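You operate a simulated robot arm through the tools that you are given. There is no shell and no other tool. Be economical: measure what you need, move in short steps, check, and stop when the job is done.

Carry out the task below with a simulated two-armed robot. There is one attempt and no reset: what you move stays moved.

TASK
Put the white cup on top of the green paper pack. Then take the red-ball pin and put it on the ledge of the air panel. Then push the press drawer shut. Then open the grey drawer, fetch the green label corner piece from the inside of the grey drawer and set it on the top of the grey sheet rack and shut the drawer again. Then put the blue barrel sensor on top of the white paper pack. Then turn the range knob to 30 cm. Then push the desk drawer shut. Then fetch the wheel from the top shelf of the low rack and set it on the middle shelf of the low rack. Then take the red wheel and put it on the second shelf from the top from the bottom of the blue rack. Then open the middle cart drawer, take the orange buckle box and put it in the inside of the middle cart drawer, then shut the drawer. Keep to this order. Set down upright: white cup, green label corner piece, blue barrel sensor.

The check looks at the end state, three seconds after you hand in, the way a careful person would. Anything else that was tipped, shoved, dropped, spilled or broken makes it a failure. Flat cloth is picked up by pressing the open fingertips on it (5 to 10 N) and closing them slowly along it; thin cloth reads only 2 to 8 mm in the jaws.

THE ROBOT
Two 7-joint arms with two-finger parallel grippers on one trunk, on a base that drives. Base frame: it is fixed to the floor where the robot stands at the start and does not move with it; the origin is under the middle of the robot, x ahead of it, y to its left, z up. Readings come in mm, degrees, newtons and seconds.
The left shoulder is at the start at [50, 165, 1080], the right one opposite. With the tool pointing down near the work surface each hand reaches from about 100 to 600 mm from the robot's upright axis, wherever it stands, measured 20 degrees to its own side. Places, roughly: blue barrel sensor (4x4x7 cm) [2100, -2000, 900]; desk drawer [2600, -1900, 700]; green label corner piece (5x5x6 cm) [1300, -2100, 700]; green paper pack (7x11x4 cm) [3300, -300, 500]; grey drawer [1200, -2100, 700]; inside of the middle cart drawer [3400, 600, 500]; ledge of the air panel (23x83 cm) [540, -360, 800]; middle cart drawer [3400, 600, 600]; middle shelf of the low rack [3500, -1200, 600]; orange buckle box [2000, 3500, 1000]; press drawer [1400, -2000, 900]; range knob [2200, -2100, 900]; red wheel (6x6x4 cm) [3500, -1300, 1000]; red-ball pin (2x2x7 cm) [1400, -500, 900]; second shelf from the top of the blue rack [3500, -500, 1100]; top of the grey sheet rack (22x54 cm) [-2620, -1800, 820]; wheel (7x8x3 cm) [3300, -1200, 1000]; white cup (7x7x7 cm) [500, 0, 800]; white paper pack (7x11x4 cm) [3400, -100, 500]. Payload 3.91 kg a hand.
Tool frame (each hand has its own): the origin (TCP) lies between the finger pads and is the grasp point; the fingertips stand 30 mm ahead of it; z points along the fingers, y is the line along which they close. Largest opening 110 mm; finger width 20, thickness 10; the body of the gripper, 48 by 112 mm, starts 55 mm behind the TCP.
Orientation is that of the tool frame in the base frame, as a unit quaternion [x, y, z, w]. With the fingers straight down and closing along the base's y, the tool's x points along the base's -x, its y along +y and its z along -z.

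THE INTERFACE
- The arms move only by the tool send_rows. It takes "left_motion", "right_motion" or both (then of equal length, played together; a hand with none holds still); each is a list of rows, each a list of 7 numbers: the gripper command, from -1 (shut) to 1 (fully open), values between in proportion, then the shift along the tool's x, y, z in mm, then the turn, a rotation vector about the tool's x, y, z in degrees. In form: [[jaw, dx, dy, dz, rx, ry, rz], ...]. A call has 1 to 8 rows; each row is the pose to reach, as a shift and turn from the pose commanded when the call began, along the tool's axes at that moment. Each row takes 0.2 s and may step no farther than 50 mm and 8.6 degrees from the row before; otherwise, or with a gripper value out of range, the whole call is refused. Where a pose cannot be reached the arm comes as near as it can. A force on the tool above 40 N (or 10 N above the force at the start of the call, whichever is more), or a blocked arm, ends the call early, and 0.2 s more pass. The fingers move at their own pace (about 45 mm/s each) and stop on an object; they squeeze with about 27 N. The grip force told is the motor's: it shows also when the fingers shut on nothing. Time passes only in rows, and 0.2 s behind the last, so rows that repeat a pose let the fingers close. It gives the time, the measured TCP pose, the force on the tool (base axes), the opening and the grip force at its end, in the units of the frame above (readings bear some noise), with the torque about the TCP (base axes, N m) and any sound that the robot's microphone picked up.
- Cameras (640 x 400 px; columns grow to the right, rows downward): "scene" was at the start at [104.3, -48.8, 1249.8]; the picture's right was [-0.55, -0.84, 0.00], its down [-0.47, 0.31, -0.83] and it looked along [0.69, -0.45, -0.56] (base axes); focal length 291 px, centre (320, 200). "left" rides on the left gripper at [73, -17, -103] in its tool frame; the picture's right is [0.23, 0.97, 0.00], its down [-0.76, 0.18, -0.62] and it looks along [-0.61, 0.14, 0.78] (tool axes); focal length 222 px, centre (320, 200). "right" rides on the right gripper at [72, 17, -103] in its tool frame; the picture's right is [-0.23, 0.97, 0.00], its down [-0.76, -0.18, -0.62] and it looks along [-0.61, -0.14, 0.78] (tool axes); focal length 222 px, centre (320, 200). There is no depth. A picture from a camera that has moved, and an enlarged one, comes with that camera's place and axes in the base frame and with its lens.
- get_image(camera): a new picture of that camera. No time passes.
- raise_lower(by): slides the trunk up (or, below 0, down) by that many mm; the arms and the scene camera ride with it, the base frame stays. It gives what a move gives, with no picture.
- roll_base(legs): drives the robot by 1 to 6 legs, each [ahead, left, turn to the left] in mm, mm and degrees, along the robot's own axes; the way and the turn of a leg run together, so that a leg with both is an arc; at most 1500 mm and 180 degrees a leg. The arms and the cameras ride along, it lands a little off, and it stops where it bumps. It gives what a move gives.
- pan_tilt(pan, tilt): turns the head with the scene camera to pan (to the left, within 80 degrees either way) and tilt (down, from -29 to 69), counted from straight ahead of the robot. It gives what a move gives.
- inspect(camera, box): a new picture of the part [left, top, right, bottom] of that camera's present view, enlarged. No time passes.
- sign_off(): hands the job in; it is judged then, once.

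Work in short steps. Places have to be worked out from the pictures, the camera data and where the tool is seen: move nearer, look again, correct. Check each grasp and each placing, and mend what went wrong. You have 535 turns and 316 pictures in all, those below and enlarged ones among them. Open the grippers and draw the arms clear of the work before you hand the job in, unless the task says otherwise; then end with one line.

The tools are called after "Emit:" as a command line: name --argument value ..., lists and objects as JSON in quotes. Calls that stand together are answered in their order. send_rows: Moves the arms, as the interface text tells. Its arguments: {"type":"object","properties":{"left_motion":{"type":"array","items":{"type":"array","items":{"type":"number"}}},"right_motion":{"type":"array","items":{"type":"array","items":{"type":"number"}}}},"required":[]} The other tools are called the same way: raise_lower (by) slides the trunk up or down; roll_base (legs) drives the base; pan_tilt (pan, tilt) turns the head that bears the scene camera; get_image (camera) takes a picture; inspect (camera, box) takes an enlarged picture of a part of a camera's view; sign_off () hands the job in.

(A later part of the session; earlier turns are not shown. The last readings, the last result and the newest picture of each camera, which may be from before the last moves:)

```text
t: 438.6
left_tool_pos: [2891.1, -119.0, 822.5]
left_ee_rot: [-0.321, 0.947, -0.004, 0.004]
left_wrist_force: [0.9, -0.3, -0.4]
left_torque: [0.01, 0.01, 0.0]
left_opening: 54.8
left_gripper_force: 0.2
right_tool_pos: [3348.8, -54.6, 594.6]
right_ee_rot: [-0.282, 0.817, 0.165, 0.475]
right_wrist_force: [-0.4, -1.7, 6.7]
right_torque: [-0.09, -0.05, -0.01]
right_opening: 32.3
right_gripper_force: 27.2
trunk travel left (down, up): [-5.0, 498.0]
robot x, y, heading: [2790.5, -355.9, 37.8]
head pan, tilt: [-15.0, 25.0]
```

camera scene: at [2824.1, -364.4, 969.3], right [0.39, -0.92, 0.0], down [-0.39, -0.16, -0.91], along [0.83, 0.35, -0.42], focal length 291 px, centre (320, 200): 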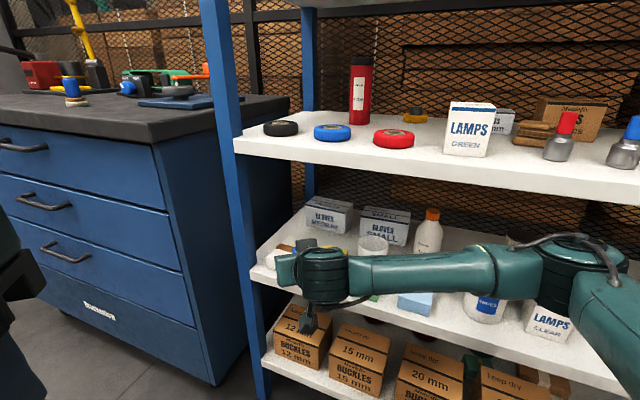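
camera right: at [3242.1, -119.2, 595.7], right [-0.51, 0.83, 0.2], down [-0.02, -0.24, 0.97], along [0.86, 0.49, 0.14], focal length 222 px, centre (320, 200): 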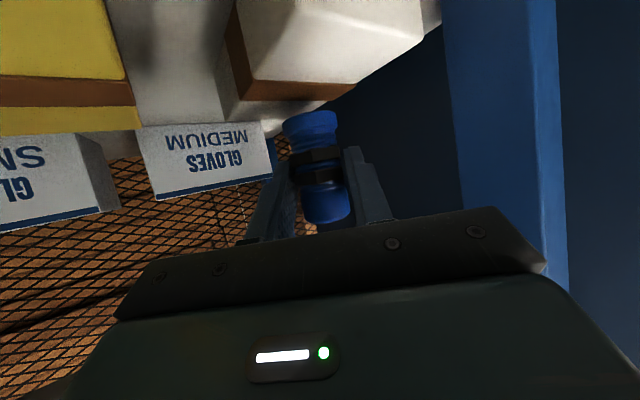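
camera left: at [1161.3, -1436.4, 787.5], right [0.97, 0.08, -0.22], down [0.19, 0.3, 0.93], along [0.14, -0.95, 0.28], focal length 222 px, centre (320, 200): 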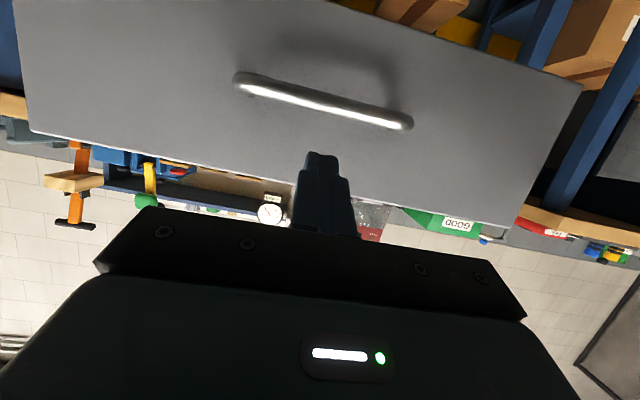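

Touching. Open and withdraw straight back.

Emit:
send_rows --right_motion '[[-1, 1, 0, 0.5, 0, 0, 0], [-0.4, 0, 0, 0, 0, 0, 0], [0, 0, 0, 0, 0, 0, 0], [0.1, 0, 0, 0, 0, 0, 0], [0.1, 12, 0, -20, 0, 0, 0], [0.1, 30, 0, -52, 0, 0, 0], [0.1, 45, 0, -87, 0, 0, 0], [0.1, 55, 0, -125, 0, 0, 0]]'

Emit:
get_image --camera "right"

Emit:
inspect --camera "scene" --box '[160, 160, 400, 320]'

```text
t: 440.4
left_tool_pos: [2891.8, -117.6, 821.2]
left_ee_rot: [-0.321, 0.947, -0.005, 0.004]
left_wrist_force: [-1.1, 0.2, 0.9]
left_torque: [0.01, 0.01, 0.02]
left_opening: 55.1
left_gripper_force: 0.0
right_tool_pos: [3244.1, -135.5, 607.5]
right_ee_rot: [-0.282, 0.818, 0.163, 0.474]
right_wrist_force: [0.7, 0.0, -0.4]
right_torque: [-0.01, 0.01, 0.02]
right_opening: 60.6
right_gripper_force: 0.0
trunk travel left (down, up): [-5.0, 498.0]
robot x, y, heading: [2787.2, -357.7, 38.1]
head pan, tilt: [-15.0, 25.0]
```

```text
163 pictures are left
camera right: at [3135.8, -199.1, 596.4], right [-0.51, 0.84, 0.2], down [-0.02, -0.24, 0.97], along [0.86, 0.49, 0.14], focal length 222 px, centre (320, 200)
```

right: 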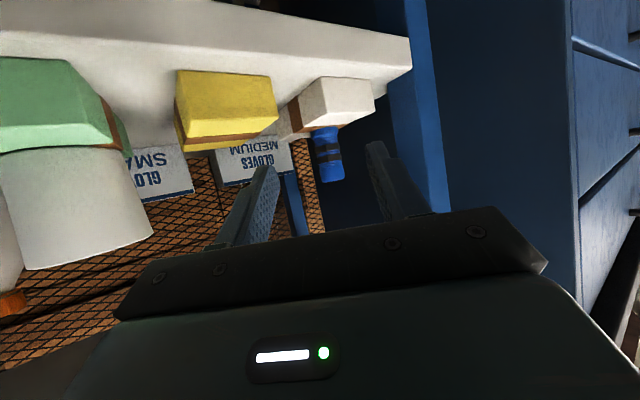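

```text
2.50 times, centred on (280, 240) of scene
camera zoom: at [2895.4, -305.8, 969.3], right [0.39, -0.92, 0.0], down [-0.39, -0.17, -0.91], along [0.83, 0.36, -0.42], focal length 727 px, centre (420, 100)
```

zoom: 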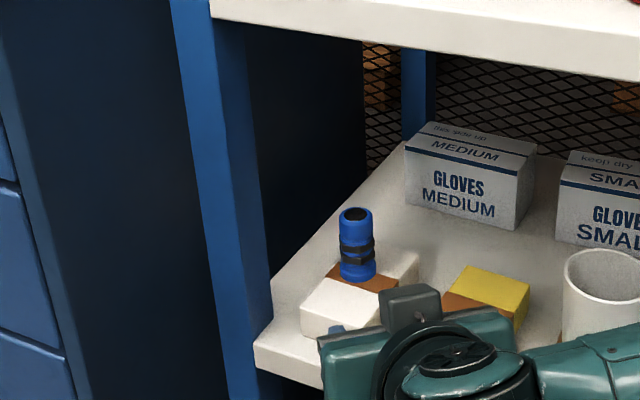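

Sensor stands upright on the white pack. Back off, raise, and return to the desk for the range knob.

Emit:
roll_base --legs '[[-350, 0, 0]]'

Emit:
raise_lower --by 295

Emit:
send_rows --right_motion '[[1, 0, 0, -25, 0, 8.5, 0], [1, 0, 0, -50, 0, 17, 0], [1, 0, 0, -75, 0, 25.5, 0], [1, 0, 0, -100, 0, 34, 0], [1, 0, 0, -120, 0, 42.5, 0], [1, 0, 0, -130, 0, 51, 0], [1, 0, 0, -130, 0, 59.5, 0]]'

Emit:
roll_base --legs '[[0, 0, -128], [620, 0, 0], [0, -500, 0]]'

Emit:
pan_tilt --pan 10 --tilt 30

Emit:
get_image --camera "scene"

```text
t: 442.7
left_tool_pos: [2609.5, -339.3, 822.1]
left_ee_rot: [-0.315, 0.949, -0.005, 0.004]
left_wrist_force: [-0.7, 0.1, -0.7]
left_torque: [-0.01, -0.03, -0.02]
left_opening: 54.8
left_gripper_force: 0.0
right_tool_pos: [2962.1, -361.4, 608.6]
right_ee_rot: [-0.279, 0.819, 0.163, 0.475]
right_wrist_force: [-0.8, 0.3, 0.1]
right_torque: [0.04, 0.04, 0.0]
right_opening: 60.6
right_gripper_force: 0.1
trunk travel left (down, up): [-5.0, 498.0]
robot x, y, heading: [2498.5, -578.3, 37.6]
head pan, tilt: [-15.0, 25.0]
```

```text
t: 445.6
left_tool_pos: [2608.6, -340.2, 1118.3]
left_ee_rot: [-0.314, 0.949, -0.004, 0.003]
left_wrist_force: [0.5, -0.3, 0.6]
left_torque: [0.01, 0.0, -0.03]
left_opening: 55.1
left_gripper_force: 0.0
right_tool_pos: [2961.9, -360.4, 902.1]
right_ee_rot: [-0.278, 0.82, 0.161, 0.474]
right_wrist_force: [0.0, 0.0, 0.4]
right_torque: [0.0, -0.04, 0.02]
right_opening: 60.5
right_gripper_force: 0.0
trunk travel left (down, up): [-300.0, 203.0]
robot x, y, heading: [2501.2, -577.3, 37.6]
head pan, tilt: [-15.0, 25.0]
```

```text
t: 447.2
left_tool_pos: [2608.9, -340.1, 1117.5]
left_ee_rot: [-0.315, 0.949, -0.004, 0.003]
left_wrist_force: [0.2, 0.0, 0.0]
left_torque: [0.01, 0.01, -0.02]
left_opening: 55.3
left_gripper_force: 0.0
right_tool_pos: [2871.6, -430.1, 967.2]
right_ee_rot: [-0.322, 0.947, 0.002, 0.004]
right_wrist_force: [0.1, 0.1, -0.6]
right_torque: [0.0, -0.03, 0.01]
right_opening: 110.0
right_gripper_force: 0.1
trunk travel left (down, up): [-300.0, 203.0]
robot x, y, heading: [2503.2, -578.7, 37.4]
head pan, tilt: [-15.0, 25.0]
```

```text
t: 460.4
left_tool_pos: [2150.4, -1432.8, 1119.5]
left_ee_rot: [0.697, 0.717, -0.005, -0.002]
left_wrist_force: [0.9, 0.5, -1.4]
left_torque: [0.01, 0.04, -0.02]
left_opening: 54.8
left_gripper_force: 0.1
right_tool_pos: [1925.1, -1593.5, 968.1]
right_ee_rot: [0.693, 0.72, -0.004, 0.005]
right_wrist_force: [-0.4, 0.8, 0.0]
right_torque: [-0.02, 0.02, 0.02]
right_opening: 109.7
right_gripper_force: 0.1
trunk travel left (down, up): [-300.0, 203.0]
robot x, y, heading: [2013.4, -1200.7, -88.0]
head pan, tilt: [-15.0, 25.0]
```

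```text
t: 461.3
left_tool_pos: [2149.8, -1430.7, 1117.8]
left_ee_rot: [0.698, 0.716, -0.005, -0.002]
left_wrist_force: [0.7, -0.7, 0.0]
left_torque: [-0.01, -0.01, 0.0]
left_opening: 55.0
left_gripper_force: 0.0
right_tool_pos: [1923.8, -1594.0, 967.3]
right_ee_rot: [0.693, 0.721, -0.004, 0.005]
right_wrist_force: [-0.4, 0.3, 0.5]
right_torque: [0.01, -0.03, 0.0]
right_opening: 109.9
right_gripper_force: 0.1
trunk travel left (down, up): [-300.0, 203.0]
robot x, y, heading: [2015.7, -1201.6, -88.0]
head pan, tilt: [10.0, 30.0]
```

```text
161 pictures are left
camera scene: at [2036.8, -1323.3, 1256.4], right [-0.98, -0.21, 0.0], down [-0.1, 0.49, -0.87], along [0.18, -0.85, -0.5], focal length 291 px, centre (320, 200)
```

scene: 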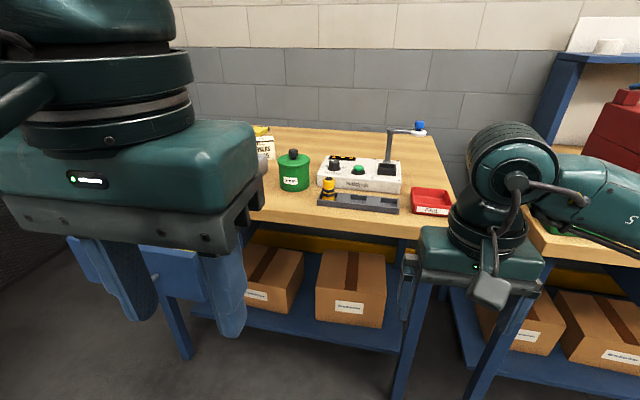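

Pull the right hand in, then drive ahead toward the tester.

Emit:
send_rows --right_motion '[[1, 40, -20, -20, 0, 0, 0], [1, 80, -40, -40, 0, 0, 0], [1, 120, -60, -60, 0, 0, 0], [1, 150, -60, -70, 0, 0, 0]]'

Emit:
roll_base --legs '[[270, -40, -2]]'

Emit:
pan_tilt --pan 15 --tilt 38

Emit:
get_image --camera "scene"

```text
t: 462.3
left_tool_pos: [2150.6, -1432.0, 1118.1]
left_ee_rot: [0.698, 0.716, -0.005, -0.003]
left_wrist_force: [0.7, 0.4, 0.1]
left_torque: [0.01, 0.03, 0.02]
left_opening: 55.1
left_gripper_force: 0.1
right_tool_pos: [1857.4, -1443.2, 1035.3]
right_ee_rot: [0.693, 0.721, -0.004, 0.004]
right_wrist_force: [0.0, 0.0, -0.4]
right_torque: [0.03, 0.01, 0.0]
right_opening: 109.9
right_gripper_force: 0.0
trunk travel left (down, up): [-300.0, 203.0]
robot x, y, heading: [2017.4, -1207.6, -88.0]
head pan, tilt: [10.0, 30.0]
```

```text
t: 464.2
left_tool_pos: [2104.9, -1704.4, 1117.8]
left_ee_rot: [0.713, 0.701, -0.005, -0.002]
left_wrist_force: [0.0, -0.3, -0.2]
left_torque: [0.04, 0.0, 0.02]
left_opening: 55.2
left_gripper_force: 0.0
right_tool_pos: [1811.2, -1704.5, 1034.0]
right_ee_rot: [0.707, 0.707, -0.004, 0.005]
right_wrist_force: [0.0, 0.1, -0.2]
right_torque: [0.0, 0.02, 0.0]
right_opening: 110.2
right_gripper_force: 0.0
trunk travel left (down, up): [-300.0, 203.0]
robot x, y, heading: [1978.6, -1475.5, -90.1]
head pan, tilt: [10.0, 30.0]
```

```text
t: 464.9
left_tool_pos: [2103.4, -1703.9, 1117.3]
left_ee_rot: [0.713, 0.701, -0.005, -0.002]
left_wrist_force: [0.4, -0.9, -0.1]
left_torque: [0.0, 0.02, -0.02]
left_opening: 54.9
left_gripper_force: 0.0
right_tool_pos: [1811.6, -1703.4, 1034.2]
right_ee_rot: [0.708, 0.706, -0.004, 0.006]
right_wrist_force: [-1.1, 0.3, -0.2]
right_torque: [-0.03, 0.01, 0.02]
right_opening: 110.0
right_gripper_force: 0.2
trunk travel left (down, up): [-300.0, 203.0]
robot x, y, heading: [1982.6, -1474.6, -90.3]
head pan, tilt: [15.0, 38.0]
```

```text
160 pictures are left
camera scene: at [2003.1, -1585.9, 1244.0], right [-0.97, -0.26, 0.0], down [-0.16, 0.59, -0.79], along [0.2, -0.76, -0.62], focal length 291 px, centre (320, 200)
```

scene: 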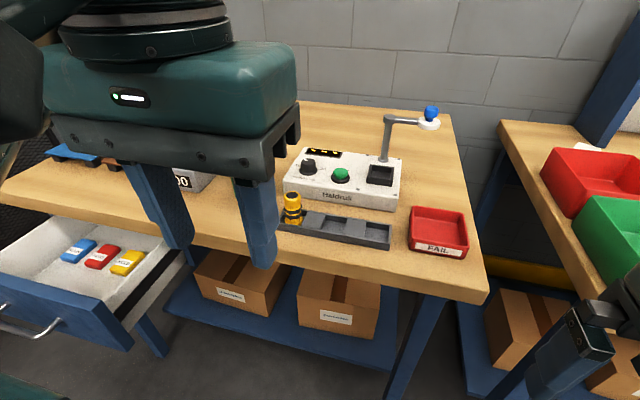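

Emit:
inspect --camera "scene" --box '[280, 135, 420, 225]'

```text
4.44 times, centred on (350, 180) of scene
camera zoom: at [2003.1, -1585.9, 1244.0], right [-0.97, -0.26, 0.0], down [-0.16, 0.59, -0.79], along [0.2, -0.76, -0.62], focal length 1292 px, centre (187, 289)
```

zoom: 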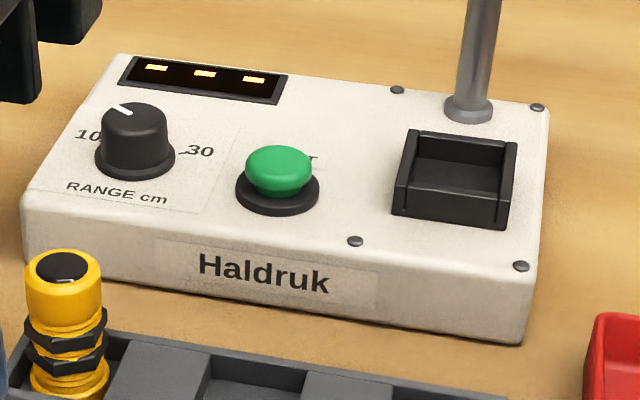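

Knob ≈ [2158, -2077], pointer between 10 and 20, and 30 is at the right. Drive 60 ahead and bring the left hand above it.

Emit:
roll_base --legs '[[65, 0, 0]]'

Emit:
send_rows --left_motion '[[0, -40, 8, 0, 0, 0, 0], [0, -80, 16, 0, 0, 0, 0], [0, -120, 24, 0, 0, 0, 0], [0, -160, 32, 10, 0, 0, 0], [0, -200, 40, 20, 0, 0, 0], [0, -240, 48, 30, 0, 0, 0], [0, -280, 54, 40, 0, 0, 1], [0, -305, 54, 60, 0, 0, 1]]'

Emit:
get_image --camera "left"

Emit:
get_image --camera "scene"

```text
t: 465.9
left_tool_pos: [2104.0, -1771.8, 1117.8]
left_ee_rot: [0.712, 0.702, -0.005, -0.002]
left_wrist_force: [-0.1, -0.4, -0.3]
left_torque: [-0.01, -0.02, -0.01]
left_opening: 55.1
left_gripper_force: 0.1
right_tool_pos: [1811.9, -1772.9, 1034.9]
right_ee_rot: [0.707, 0.707, -0.003, 0.005]
right_wrist_force: [0.6, -0.7, -0.4]
right_torque: [0.02, 0.0, 0.02]
right_opening: 110.1
right_gripper_force: 0.1
trunk travel left (down, up): [-300.0, 203.0]
robot x, y, heading: [1977.9, -1538.0, -90.3]
head pan, tilt: [15.0, 38.0]
```

```text
t: 467.7
left_tool_pos: [2153.3, -2075.7, 1058.2]
left_ee_rot: [0.718, 0.696, -0.004, -0.002]
left_wrist_force: [-0.5, 0.2, -1.4]
left_torque: [0.0, 0.0, 0.04]
left_opening: 54.9
left_gripper_force: 0.1
right_tool_pos: [1812.1, -1771.3, 1035.0]
right_ee_rot: [0.707, 0.707, -0.004, 0.005]
right_wrist_force: [0.7, 0.3, 0.6]
right_torque: [-0.03, -0.02, 0.04]
right_opening: 109.9
right_gripper_force: 0.0
trunk travel left (down, up): [-300.0, 203.0]
robot x, y, heading: [1980.8, -1541.6, -90.0]
head pan, tilt: [15.0, 38.0]
```

```text
158 pictures are left
camera left: at [2140.9, -2003.3, 1162.3], right [0.98, 0.2, -0.01], down [0.16, -0.77, 0.62], along [0.11, -0.61, -0.78], focal length 222 px, centre (320, 200)
```

left: 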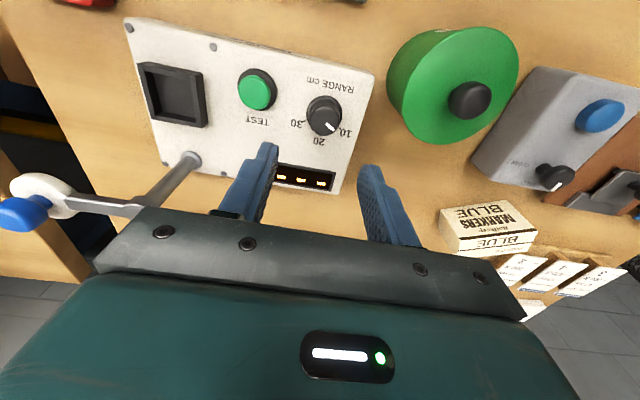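

```text
157 pictures are left
camera scene: at [2003.0, -1653.4, 1244.0], right [-0.97, -0.26, 0.0], down [-0.16, 0.6, -0.79], along [0.2, -0.76, -0.62], focal length 291 px, centre (320, 200)
```

scene: 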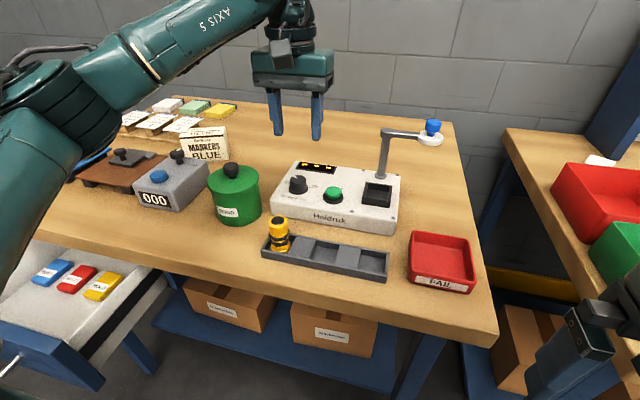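

Zoom on the knob.

Emit:
inspect --camera "left" --box '[270, 70, 370, 160]'

```text
4.44 times, centred on (320, 115) of left
camera zoom: at [2140.9, -2003.3, 1162.3], right [0.98, 0.2, -0.01], down [0.16, -0.77, 0.62], along [0.11, -0.61, -0.78], focal length 987 px, centre (320, 578)
```

zoom: 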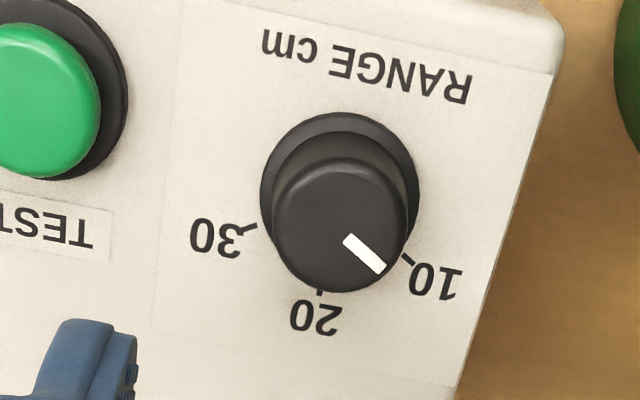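

The pointer is at 10; 30 lies ~107° clockwise. I pre-turn the hand 53° counter-clockwise and centre over the knob.

Emit:
send_rows --left_motion '[[0, 0, 4, 0, 0, 0, -8], [0, 0, 4, 0, 0, 0, -16], [0, 0, 4, 0, 0, 0, -24], [0, 0, 4, 0, 0, 0, -32], [0, 0, 4, 0, 0, 0, -40], [0, 0, 4, 0, 0, 0, -48], [0, 0, 4, 0, 0, 0, -53], [0, 0, 4, 30, 0, 0, -53]]'

Emit:
get_image --camera "left"

```text
t: 469.5
left_tool_pos: [2158.6, -2076.4, 1028.4]
left_ee_rot: [0.332, 0.943, -0.003, -0.005]
left_wrist_force: [0.7, -0.3, 0.2]
left_torque: [0.01, 0.0, 0.0]
left_opening: 54.9
left_gripper_force: 0.1
right_tool_pos: [1812.0, -1772.2, 1034.4]
right_ee_rot: [0.708, 0.707, -0.003, 0.005]
right_wrist_force: [1.2, 0.0, 0.6]
right_torque: [-0.02, 0.03, 0.01]
right_opening: 110.2
right_gripper_force: 0.1
trunk travel left (down, up): [-300.0, 203.0]
robot x, y, heading: [1980.3, -1535.4, -90.2]
head pan, tilt: [15.0, 38.0]
```

```text
155 pictures are left
camera left: at [2093.8, -2044.0, 1133.5], right [0.43, 0.9, -0.01], down [0.71, -0.34, 0.62], along [0.55, -0.27, -0.79], focal length 222 px, centre (320, 200)
```

left: 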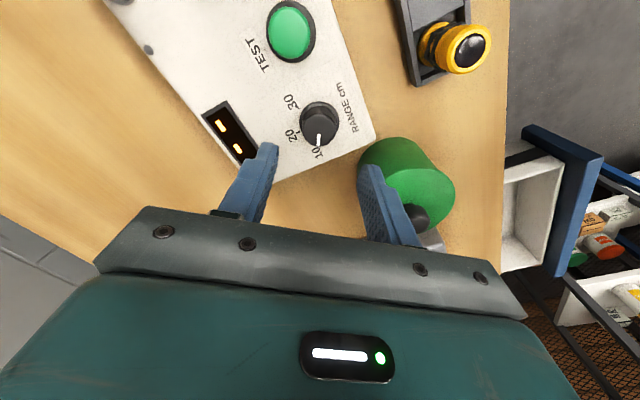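

Centred. Descend to z 950 around the knob.

Emit:
send_rows --left_motion '[[0, -2, 0, 30, 0, 0, 0], [0, -2, 0, 55, 0, 0, 0], [0, -2, 0, 72, 0, 0, 0], [0, -2, 0, 78, 0, 0, 0], [0, -2, 0, 78, 0, 0, 0]]'

Emit:
get_image --camera "left"

Emit:
inspect --camera "scene" --box '[220, 100, 420, 240]'

```text
t: 470.7
left_tool_pos: [2158.2, -2078.1, 951.3]
left_ee_rot: [0.332, 0.943, -0.004, -0.005]
left_wrist_force: [0.5, -0.8, 3.0]
left_torque: [0.07, -0.11, -0.01]
left_opening: 54.8
left_gripper_force: 0.1
right_tool_pos: [1811.2, -1772.3, 1034.1]
right_ee_rot: [0.707, 0.707, -0.004, 0.005]
right_wrist_force: [0.6, 0.3, -0.7]
right_torque: [-0.01, -0.03, 0.03]
right_opening: 110.0
right_gripper_force: 0.0
trunk travel left (down, up): [-300.0, 203.0]
robot x, y, heading: [1982.2, -1540.7, -90.0]
head pan, tilt: [15.0, 38.0]
```

```text
154 pictures are left
camera left: at [2093.3, -2045.8, 1055.4], right [0.43, 0.9, -0.01], down [0.71, -0.34, 0.62], along [0.55, -0.27, -0.79], focal length 222 px, centre (320, 200)
```

left: 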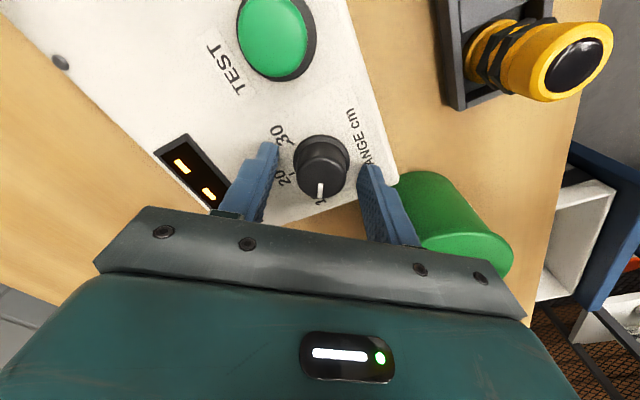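

```text
2.86 times, centred on (320, 170) of scene
camera zoom: at [2002.9, -1652.9, 1244.1], right [-0.97, -0.26, 0.0], down [-0.16, 0.59, -0.79], along [0.2, -0.76, -0.62], focal length 830 px, centre (320, 286)
```

zoom: 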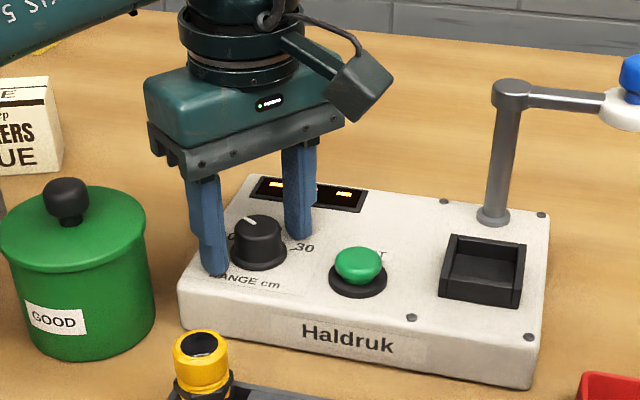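

Fingertips just touch the panel; rise 3 mm and close on the knob.

Emit:
send_rows --left_motion '[[0, 0, 0, -3, 0, 0, 0], [-0.3, 0, 0, -3, 0, 0, 0], [-1, 0, 0, -3, 0, 0, 0], [-1, 0, 0, -3, 0, 0, 0], [-1, 0, 0, -3, 0, 0, 0]]'

Emit:
inspect --camera "left" --box '[200, 90, 440, 240]'

```text
t: 471.9
left_tool_pos: [2158.6, -2078.5, 953.0]
left_ee_rot: [0.333, 0.943, -0.002, -0.004]
left_wrist_force: [3.4, 4.9, -1.3]
left_torque: [0.93, -0.57, -0.03]
left_opening: 31.8
left_gripper_force: 45.3
right_tool_pos: [1811.3, -1772.6, 1036.2]
right_ee_rot: [0.707, 0.707, -0.003, 0.005]
right_wrist_force: [-0.5, 0.6, 0.4]
right_torque: [-0.01, 0.0, -0.02]
right_opening: 109.9
right_gripper_force: 0.1
trunk travel left (down, up): [-300.0, 203.0]
robot x, y, heading: [1982.4, -1542.8, -90.2]
head pan, tilt: [15.0, 38.0]
```

```text
2.67 times, centred on (320, 165) of left
camera zoom: at [2093.7, -2046.2, 1057.8], right [0.43, 0.9, 0.0], down [0.71, -0.34, 0.62], along [0.55, -0.27, -0.79], focal length 592 px, centre (320, 293)
```

zoom: 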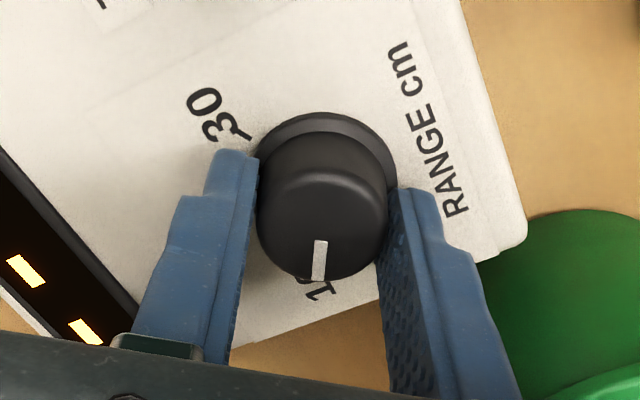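

Knob gripped. Turn clockwise 60° first.

Emit:
send_rows --left_motion '[[-1, 0, 1, 0, 0, 0, 8], [-1, 0, 1, 0, 0, 0, 16], [-1, 0, 1, 0, 0, 0, 24], [-1, 0, 1, 0, 0, 0, 32], [-1, 0, 1, 0, 0, 0, 40], [-1, 0, 1, 0, 0, 0, 48], [-1, 0, 1, 0, 0, 0, 56], [-1, 0, 1, 0, 0, 0, 60]]'

Emit:
inspect --camera "left" --box '[200, 90, 440, 240]'

```text
t: 473.7
left_tool_pos: [2157.1, -2078.8, 953.7]
left_ee_rot: [0.76, 0.649, -0.005, -0.003]
left_wrist_force: [-11.5, -6.6, -0.7]
left_torque: [0.3, -0.27, 0.05]
left_opening: 31.4
left_gripper_force: 44.4
right_tool_pos: [1810.8, -1772.7, 1034.7]
right_ee_rot: [0.707, 0.707, -0.002, 0.005]
right_wrist_force: [0.5, 0.4, -0.1]
right_torque: [0.01, 0.02, -0.02]
right_opening: 110.1
right_gripper_force: 0.1
trunk travel left (down, up): [-300.0, 203.0]
robot x, y, heading: [1981.4, -1538.7, -90.3]
head pan, tilt: [15.0, 38.0]
```

```text
2.67 times, centred on (320, 165) of left
camera zoom: at [2153.8, -2004.7, 1057.1], right [1.0, 0.07, -0.01], down [0.06, -0.78, 0.63], along [0.03, -0.62, -0.78], focal length 592 px, centre (320, 293)
```

zoom: 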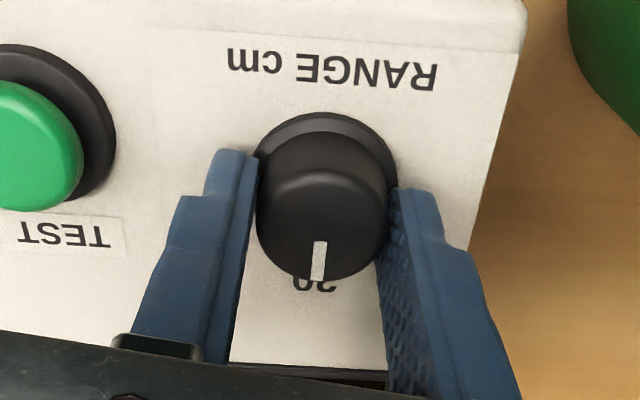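

Pointer is now near 20. Turn another 48° and check.

Emit:
send_rows --left_motion '[[-1, 0, 0, 0, 0, 0, 8], [-1, 0, 0, 0, 0, 0, 16], [-1, 0, 0, 0, 0, 0, 24], [-1, 0, 0, 0, 0, 0, 32], [-1, 0, 0, 0, 0, 0, 40], [-1, 0, 0, 0, 0, 0, 48], [-1, 0, 0, 0, 0, 0, 48]]'

Emit:
inspect --camera "left" --box '[200, 90, 440, 240]'

```text
t: 474.7
left_tool_pos: [2158.8, -2076.1, 952.3]
left_ee_rot: [0.903, 0.43, -0.015, 0.005]
left_wrist_force: [-7.1, -7.7, -8.4]
left_torque: [-1.59, 0.26, 0.02]
left_opening: 31.7
left_gripper_force: 44.7
left hand out of reach, approached as far as the arm can: row 4
right_tool_pos: [1810.4, -1772.5, 1035.2]
right_ee_rot: [0.708, 0.706, -0.004, 0.004]
right_wrist_force: [0.9, 0.0, -0.9]
right_torque: [-0.04, 0.02, -0.04]
right_opening: 110.1
right_gripper_force: 0.0
trunk travel left (down, up): [-300.0, 203.0]
robot x, y, heading: [1977.5, -1541.9, -90.2]
head pan, tilt: [15.0, 38.0]
stopped in row 4 (left hand): the force on the tool passed its limit at 63 N (the readings are from after the stop); the commanded pose is now the measured one
```

```text
2.67 times, centred on (320, 165) of left
camera zoom: at [2194.5, -2006.4, 1055.4], right [0.9, -0.44, -0.01], down [-0.33, -0.69, 0.65], along [-0.29, -0.58, -0.76], focal length 592 px, centre (320, 293)
```

zoom: 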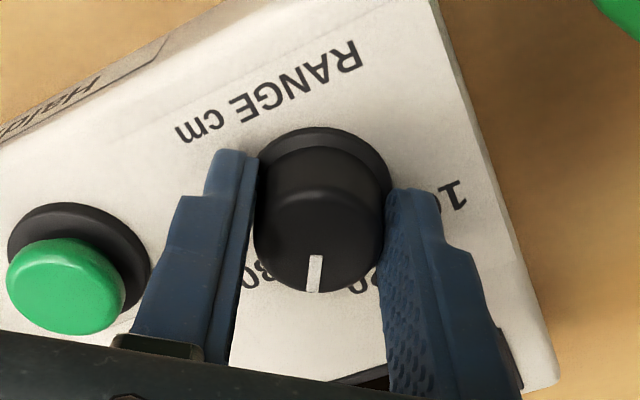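

The wrist reached its limit half-way between 20 and 30. I open, rise, turn the hand back 50° and regrip.

Emit:
send_rows --left_motion '[[-0.4, 0, 0, 0, 0, 0, 0], [0, 0, 0, 0, 0, 0, 0], [0, 0, 0, -5, 0, 0, 0], [0, 0, 0, -35, 0, 0, 0], [0, 0, 0, -45, 0, 0, -8], [0, 0, 0, -45, 0, 0, -16], [0, 0, 0, -45, 0, 0, -24], [0, 0, 0, -45, 0, 0, -32]]'

Emit:
send_rows --left_motion '[[0, 0, 0, 0, 0, 0, -8], [0, 0, 0, 0, 0, 0, -16], [0, 0, 0, 0, 0, 0, -24], [0, 0, 0, 0, 0, 0, -24]]'

Emit:
get_image --camera "left"

```text
t: 476.5
left_tool_pos: [2162.3, -2070.8, 1000.6]
left_ee_rot: [0.748, 0.663, -0.014, 0.0]
left_wrist_force: [-0.2, 0.1, -0.7]
left_torque: [0.0, 0.03, 0.0]
left_opening: 55.0
left_gripper_force: 0.2
right_tool_pos: [1810.3, -1771.9, 1035.3]
right_ee_rot: [0.708, 0.706, -0.004, 0.005]
right_wrist_force: [-0.4, -0.6, 1.4]
right_torque: [0.03, 0.02, 0.0]
right_opening: 110.2
right_gripper_force: 0.2
trunk travel left (down, up): [-300.0, 203.0]
robot x, y, heading: [1981.5, -1541.1, -90.2]
head pan, tilt: [15.0, 38.0]
```

```text
t: 477.5
left_tool_pos: [2161.5, -2073.0, 1000.5]
left_ee_rot: [0.595, 0.804, -0.014, -0.003]
left_wrist_force: [-0.8, 0.1, 0.6]
left_torque: [0.0, 0.02, -0.05]
left_opening: 54.9
left_gripper_force: 0.1
right_tool_pos: [1812.3, -1771.4, 1034.5]
right_ee_rot: [0.708, 0.706, -0.004, 0.005]
right_wrist_force: [-0.2, 0.0, 0.7]
right_torque: [-0.02, 0.0, 0.02]
right_opening: 110.0
right_gripper_force: 0.0
trunk travel left (down, up): [-300.0, 203.0]
robot x, y, heading: [1984.8, -1538.2, -89.9]
head pan, tilt: [15.0, 38.0]
```

```text
149 pictures are left
camera left: at [2127.2, -2006.1, 1104.0], right [0.86, 0.5, -0.03], down [0.41, -0.66, 0.63], along [0.3, -0.55, -0.78], focal length 222 px, centre (320, 200)
```

left: 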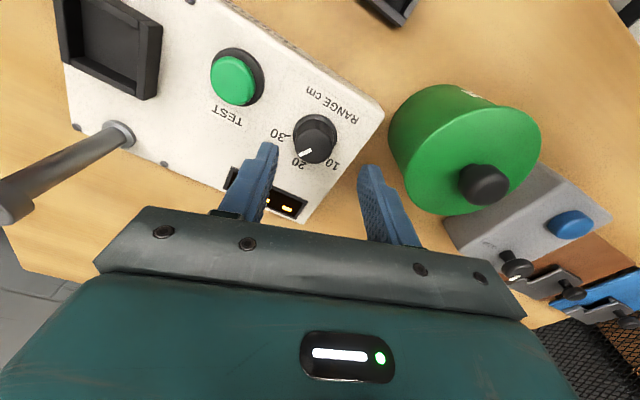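

Emit:
inspect --camera "left" --box '[250, 80, 370, 180]'

```text
4.00 times, centred on (310, 130) of left
camera zoom: at [2127.2, -2006.1, 1104.0], right [0.86, 0.5, -0.03], down [0.41, -0.66, 0.63], along [0.3, -0.55, -0.78], focal length 888 px, centre (360, 480)
```

zoom: 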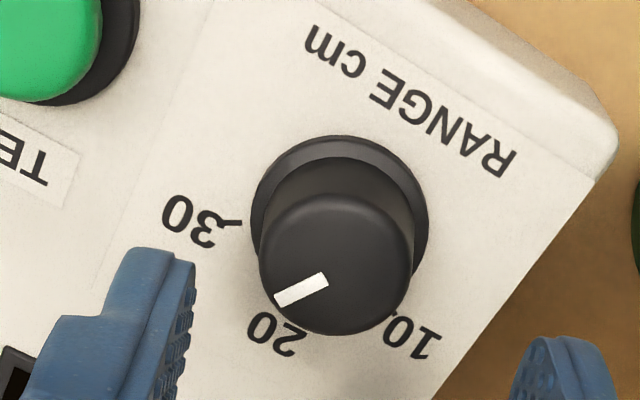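

Need ~31° more. Re-centre, descend to z 953, grip and turn 31°.

Emit:
send_rows --left_motion '[[0, -2, -4, 0, 0, 0, 0], [0, -2, -4, 25, 0, 0, 0], [0, -2, -4, 46, 0, 0, 0], [0, -2, -4, 46, 0, 0, 0], [-0.4, -2, -4, 46, 0, 0, 0], [-1, -2, -4, 46, 0, 0, 0], [-1, -2, -4, 46, 0, 0, 0], [-1, -2, -4, 46, 0, 0, 0]]'

Emit:
send_rows --left_motion '[[-1, 0, 0, 0, 0, 0, 8], [-1, 0, 0, 0, 0, 0, 16], [-1, 0, 0, 0, 0, 0, 24], [-1, 0, 0, 0, 0, 0, 31], [-1, 0, 0, 0, 0, 0, 31]]'

Emit:
inspect --camera "left" --box '[200, 90, 440, 240]'

```text
t: 479.3
left_tool_pos: [2158.6, -2076.1, 952.5]
left_ee_rot: [0.595, 0.804, -0.013, -0.002]
left_wrist_force: [3.0, 0.6, 0.5]
left_torque: [0.27, -0.98, -0.02]
left_opening: 31.9
left_gripper_force: 45.8
right_tool_pos: [1810.4, -1772.7, 1035.4]
right_ee_rot: [0.708, 0.706, -0.003, 0.005]
right_wrist_force: [-0.4, 0.3, 0.2]
right_torque: [-0.01, 0.01, -0.02]
right_opening: 110.1
right_gripper_force: 0.2
trunk travel left (down, up): [-300.0, 203.0]
robot x, y, heading: [1979.8, -1542.2, -90.3]
head pan, tilt: [15.0, 38.0]
```

```text
t: 480.5
left_tool_pos: [2157.6, -2077.2, 952.3]
left_ee_rot: [0.789, 0.615, -0.012, 0.001]
left_wrist_force: [2.1, 1.1, -10.8]
left_torque: [-0.1, -1.19, 0.65]
left_opening: 31.7
left_gripper_force: 44.9
right_tool_pos: [1811.3, -1772.3, 1035.0]
right_ee_rot: [0.708, 0.706, -0.003, 0.005]
right_wrist_force: [-0.3, -0.4, 1.0]
right_torque: [-0.03, 0.01, 0.0]
right_opening: 109.8
right_gripper_force: 0.1
trunk travel left (down, up): [-300.0, 203.0]
robot x, y, heading: [1983.6, -1542.2, -90.2]
head pan, tilt: [15.0, 38.0]
```

```text
2.67 times, centred on (320, 165) of left
camera zoom: at [2161.5, -2000.9, 1055.3], right [1.0, -0.02, -0.02], down [0.0, -0.77, 0.64], along [-0.03, -0.64, -0.77], focal length 592 px, centre (320, 293)
```

zoom: 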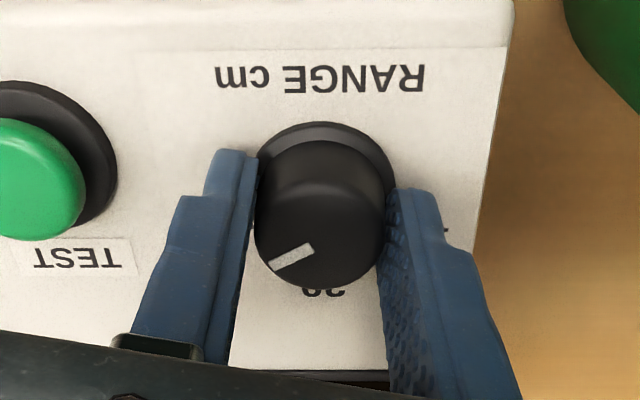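

Torque rises (0.65 Nm) – probably near the end stop. Release and look.

Emit:
send_rows --left_motion '[[-0.4, 0, 0, 0, 0, 0, 0], [0, 0, 0, 0, 0, 0, 0], [0, 0, 0, 0, 0, 0, 0], [0, 0, 0, -30, 0, 0, 0], [0, 0, 0, -70, 0, 0, 0], [0, 0, 0, -70, 0, 0, 0]]'

Emit:
inspect --camera "left" --box '[260, 80, 380, 180]'

```text
t: 481.9
left_tool_pos: [2158.1, -2073.9, 1026.2]
left_ee_rot: [0.789, 0.615, -0.014, 0.002]
left_wrist_force: [-0.2, 0.1, -0.2]
left_torque: [0.01, -0.03, 0.01]
left_opening: 55.0
left_gripper_force: 0.1
right_tool_pos: [1811.4, -1772.9, 1035.4]
right_ee_rot: [0.708, 0.706, -0.004, 0.005]
right_wrist_force: [-0.2, 0.0, -0.1]
right_torque: [0.02, -0.01, 0.0]
right_opening: 109.9
right_gripper_force: 0.1
trunk travel left (down, up): [-300.0, 203.0]
robot x, y, heading: [1980.4, -1537.9, -90.4]
head pan, tilt: [15.0, 38.0]
```

```text
4.00 times, centred on (320, 130) of left
camera zoom: at [2162.9, -1998.8, 1128.2], right [1.0, -0.02, -0.02], down [0.0, -0.77, 0.64], along [-0.03, -0.64, -0.77], focal length 888 px, centre (320, 480)
```

zoom: 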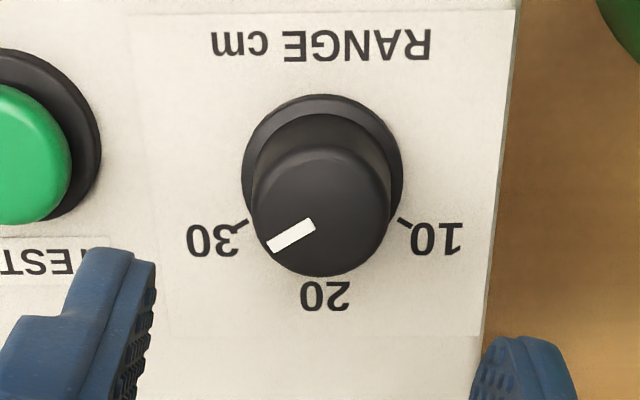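

The pointer lies parallel to and at the 30 tick. Done. Retract the left hand and look at the desk drawer.

Emit:
send_rows --left_motion '[[0, 0, 0, -40, 0, 0, 8], [0, 30, 0, -60, 0, 0, 14], [0, 75, 0, -60, 0, 0, 14], [0, 120, 0, -60, 0, 0, 14], [0, 165, 0, -60, 0, 0, 14], [0, 210, 0, -60, 0, 0, 14], [0, 255, 0, -60, 0, 0, 14], [0, 290, 0, -60, 0, 0, 14]]'

Emit:
roll_base --legs '[[-330, 0, 0], [0, 480, 0]]'

Emit:
pan_tilt --pan 5 --tilt 40

Emit:
get_image --camera "scene"

```text
t: 483.7
left_tool_pos: [2232.9, -1791.3, 1077.0]
left_ee_rot: [0.857, 0.515, -0.014, 0.004]
left_wrist_force: [-0.3, 0.0, -0.2]
left_torque: [-0.02, -0.01, 0.01]
left_opening: 54.9
left_gripper_force: 0.1
right_tool_pos: [1810.9, -1773.3, 1035.7]
right_ee_rot: [0.708, 0.706, -0.004, 0.005]
right_wrist_force: [0.3, 0.2, -0.6]
right_torque: [0.0, 0.01, 0.05]
right_opening: 109.7
right_gripper_force: 0.0
trunk travel left (down, up): [-300.0, 203.0]
robot x, y, heading: [1981.9, -1541.3, -90.3]
head pan, tilt: [15.0, 38.0]
```

```text
t: 490.2
left_tool_pos: [2711.1, -1471.5, 1077.4]
left_ee_rot: [0.859, 0.511, -0.014, 0.003]
left_wrist_force: [0.3, -0.1, 0.0]
left_torque: [0.0, 0.0, 0.01]
left_opening: 55.2
left_gripper_force: 0.1
right_tool_pos: [2289.6, -1445.5, 1035.3]
right_ee_rot: [0.71, 0.704, -0.004, 0.004]
right_wrist_force: [-0.6, 0.1, -0.5]
right_torque: [0.0, 0.0, 0.0]
right_opening: 110.1
right_gripper_force: 0.0
trunk travel left (down, up): [-300.0, 203.0]
robot x, y, heading: [2458.5, -1214.8, -90.7]
head pan, tilt: [15.0, 38.0]
```

```text
t: 490.9
left_tool_pos: [2711.2, -1471.5, 1076.7]
left_ee_rot: [0.86, 0.511, -0.013, 0.003]
left_wrist_force: [-0.3, -0.1, -0.1]
left_torque: [0.01, -0.01, -0.03]
left_opening: 54.7
left_gripper_force: 0.0
right_tool_pos: [2289.5, -1446.7, 1035.7]
right_ee_rot: [0.71, 0.704, -0.004, 0.005]
right_wrist_force: [0.0, 0.2, 0.1]
right_torque: [0.02, 0.02, 0.0]
right_opening: 109.9
right_gripper_force: 0.0
trunk travel left (down, up): [-300.0, 203.0]
robot x, y, heading: [2464.2, -1216.2, -90.6]
head pan, tilt: [5.0, 40.0]
```

```text
145 pictures are left
camera scene: at [2467.6, -1330.8, 1241.0], right [-1.0, -0.08, 0.0], down [-0.05, 0.64, -0.77], along [0.06, -0.76, -0.64], focal length 291 px, centre (320, 200)
```

scene: 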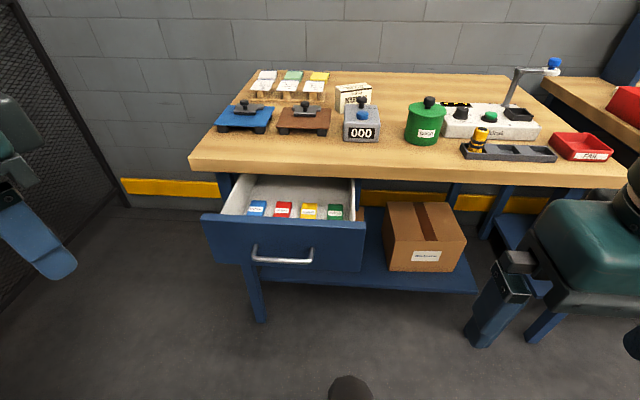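

Drawer face at y ≈ -1735, handle ≈ [2574, -1708, 770]. Straighten the left hand, then pitch it, closed, for pushing.

Emit:
send_rows --left_motion '[[-0.5, 0, -10, 0, 0, 0, -7], [-1, 0, -20, 0, 0, 0, -14], [-1, 0, -30, 0, 0, 0, -21], [-1, 0, -40, 0, 0, 0, -28.5], [-1, 0, -40, 0, 0, 0, -28.5]]'

Emit:
send_rows --left_motion '[[-1, -20, -10, 0, 0, -8.5, 0], [-1, -45, -20, 0, 0, -17, 0], [-1, -70, -35, 0, 0, -25.5, 0], [-1, -95, -50, 0, 0, -34, 0], [-1, -120, -65, 0, 0, -42.5, 0], [-1, -145, -80, 0, 0, -51, 0], [-1, -170, -95, 0, 0, -59.5, 0], [-1, -190, -105, 0, 0, -66, 0]]'

Emit:
raise_lower --by -225

Emit:
get_image --camera "scene"

```text
t: 492.1
left_tool_pos: [2677.4, -1451.9, 1076.0]
left_ee_rot: [0.706, 0.708, -0.014, 0.0]
left_wrist_force: [-0.5, -0.4, -0.2]
left_torque: [0.02, 0.0, 0.05]
left_opening: 0.0
left_gripper_force: 26.7
right_tool_pos: [2289.8, -1447.1, 1034.8]
right_ee_rot: [0.71, 0.704, -0.004, 0.005]
right_wrist_force: [0.2, -0.4, -0.8]
right_torque: [0.0, 0.0, -0.01]
right_opening: 109.9
right_gripper_force: 0.0
trunk travel left (down, up): [-300.0, 203.0]
robot x, y, heading: [2462.9, -1218.2, -90.4]
head pan, tilt: [5.0, 40.0]
```

```text
t: 493.9
left_tool_pos: [2567.2, -1643.8, 1083.5]
left_ee_rot: [0.586, 0.592, -0.398, 0.385]
left_wrist_force: [0.9, -0.8, 0.4]
left_torque: [0.0, 0.01, 0.0]
left_opening: 0.1
left_gripper_force: 26.7
right_tool_pos: [2288.7, -1446.8, 1034.1]
right_ee_rot: [0.71, 0.704, -0.004, 0.006]
right_wrist_force: [0.0, 0.4, 0.2]
right_torque: [0.01, -0.01, -0.04]
right_opening: 110.0
right_gripper_force: 0.0
trunk travel left (down, up): [-300.0, 203.0]
robot x, y, heading: [2462.4, -1216.5, -90.4]
head pan, tilt: [5.0, 40.0]
```

```text
t: 496.3
left_tool_pos: [2566.7, -1644.3, 858.3]
left_ee_rot: [0.585, 0.593, -0.397, 0.385]
left_wrist_force: [0.4, 0.1, 0.2]
left_torque: [-0.01, -0.02, 0.01]
left_opening: 0.0
left_gripper_force: 27.2
right_tool_pos: [2290.4, -1446.7, 809.6]
right_ee_rot: [0.71, 0.704, -0.004, 0.005]
right_wrist_force: [-0.2, 1.2, 0.7]
right_torque: [0.0, -0.01, 0.03]
right_opening: 110.0
right_gripper_force: 0.0
trunk travel left (down, up): [-75.0, 428.0]
robot x, y, heading: [2460.8, -1214.5, -90.3]
head pan, tilt: [5.0, 40.0]
```

```text
144 pictures are left
camera scene: at [2467.5, -1330.8, 1016.0], right [-1.0, -0.08, 0.0], down [-0.05, 0.64, -0.77], along [0.06, -0.76, -0.64], focal length 291 px, centre (320, 200)
```

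scene: 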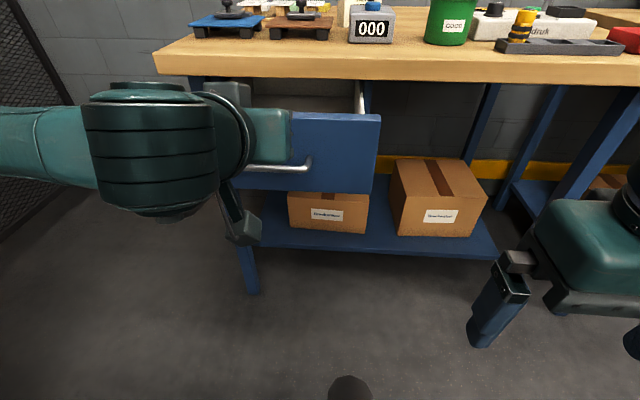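

Lower 47 mm so the tips are just above the handle, and check.

Emit:
send_rows --left_motion '[[-1, 22, 4, 8, 0, 0, 0], [-1, 44, 7, 17, 0, 0, 0], [-1, 44, 7, 17, 0, 0, 0]]'

Emit:
get_image --camera "left"

```text
t: 497.1
left_tool_pos: [2573.6, -1642.2, 811.2]
left_ee_rot: [0.585, 0.593, -0.396, 0.385]
left_wrist_force: [-0.7, -1.0, 0.0]
left_torque: [0.03, 0.02, -0.02]
left_opening: 0.3
left_gripper_force: 26.7
right_tool_pos: [2290.5, -1447.9, 809.6]
right_ee_rot: [0.71, 0.704, -0.004, 0.006]
right_wrist_force: [-0.3, 0.8, 0.2]
right_torque: [-0.02, -0.03, -0.01]
right_opening: 110.0
right_gripper_force: 0.1
trunk travel left (down, up): [-75.0, 428.0]
robot x, y, heading: [2458.6, -1216.1, -90.4]
head pan, tilt: [5.0, 40.0]
```

```text
143 pictures are left
camera left: at [2558.4, -1518.7, 785.3], right [0.97, 0.09, -0.23], down [0.2, 0.28, 0.94], along [0.15, -0.96, 0.25], focal length 222 px, centre (320, 200)
```

left: 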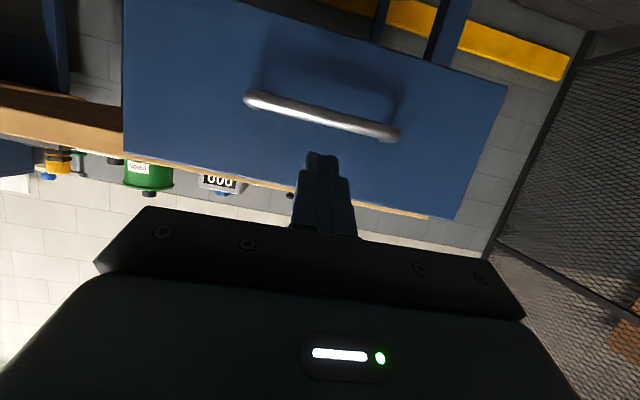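

Good alignment. Push by driving ahead 225 mm.

Emit:
roll_base --legs '[[225, 0, 0]]'

Emit:
send_rows --left_motion '[[-1, -4, 0, 9.3, 0, 0, 0], [-1, -7, 0, 18.6, 0, 0, 0], [-1, -11, 0, 28, 0, 0, 0], [-1, -15, 0, 37, 0, 0, 0], [-1, -19, 0, 47, 0, 0, 0]]'

Emit:
get_image --camera "scene"

```text
t: 498.8
left_tool_pos: [2573.0, -1865.7, 810.2]
left_ee_rot: [0.585, 0.593, -0.397, 0.385]
left_wrist_force: [0.1, -0.7, 0.2]
left_torque: [0.01, 0.0, 0.02]
left_opening: 0.3
left_gripper_force: 27.2
right_tool_pos: [2286.9, -1671.4, 808.6]
right_ee_rot: [0.709, 0.705, -0.004, 0.005]
right_wrist_force: [-0.2, -0.5, 0.2]
right_torque: [0.01, -0.03, -0.01]
right_opening: 110.3
right_gripper_force: 0.0
trunk travel left (down, up): [-75.0, 428.0]
robot x, y, heading: [2462.7, -1441.1, -90.6]
head pan, tilt: [5.0, 40.0]
```

```text
t: 499.6
left_tool_pos: [2572.3, -1888.9, 809.8]
left_ee_rot: [0.588, 0.592, -0.397, 0.383]
left_wrist_force: [5.7, 18.9, 6.0]
left_torque: [-0.17, -0.02, 0.16]
left_opening: 0.0
left_gripper_force: 26.5
right_tool_pos: [2289.0, -1670.0, 811.9]
right_ee_rot: [0.708, 0.706, -0.004, 0.006]
right_wrist_force: [0.1, -0.4, 0.6]
right_torque: [-0.03, 0.02, -0.04]
right_opening: 109.8
right_gripper_force: 0.1
trunk travel left (down, up): [-75.0, 428.0]
robot x, y, heading: [2458.3, -1439.3, -90.5]
head pan, tilt: [5.0, 40.0]
stopped in row 4 (left hand): the force on the tool passed its limit at 54 N (the readings are from after the stop); the commanded pose is now the measured one
```

```text
142 pictures are left
camera scene: at [2466.2, -1552.4, 1016.4], right [-1.0, -0.08, 0.0], down [-0.05, 0.64, -0.77], along [0.06, -0.77, -0.64], focal length 291 px, centre (320, 200)
```

scene: 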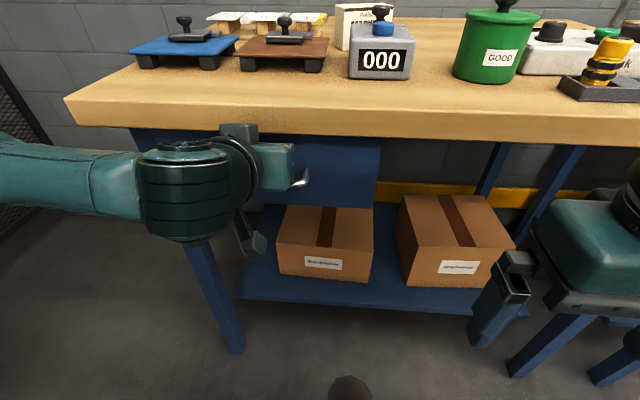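

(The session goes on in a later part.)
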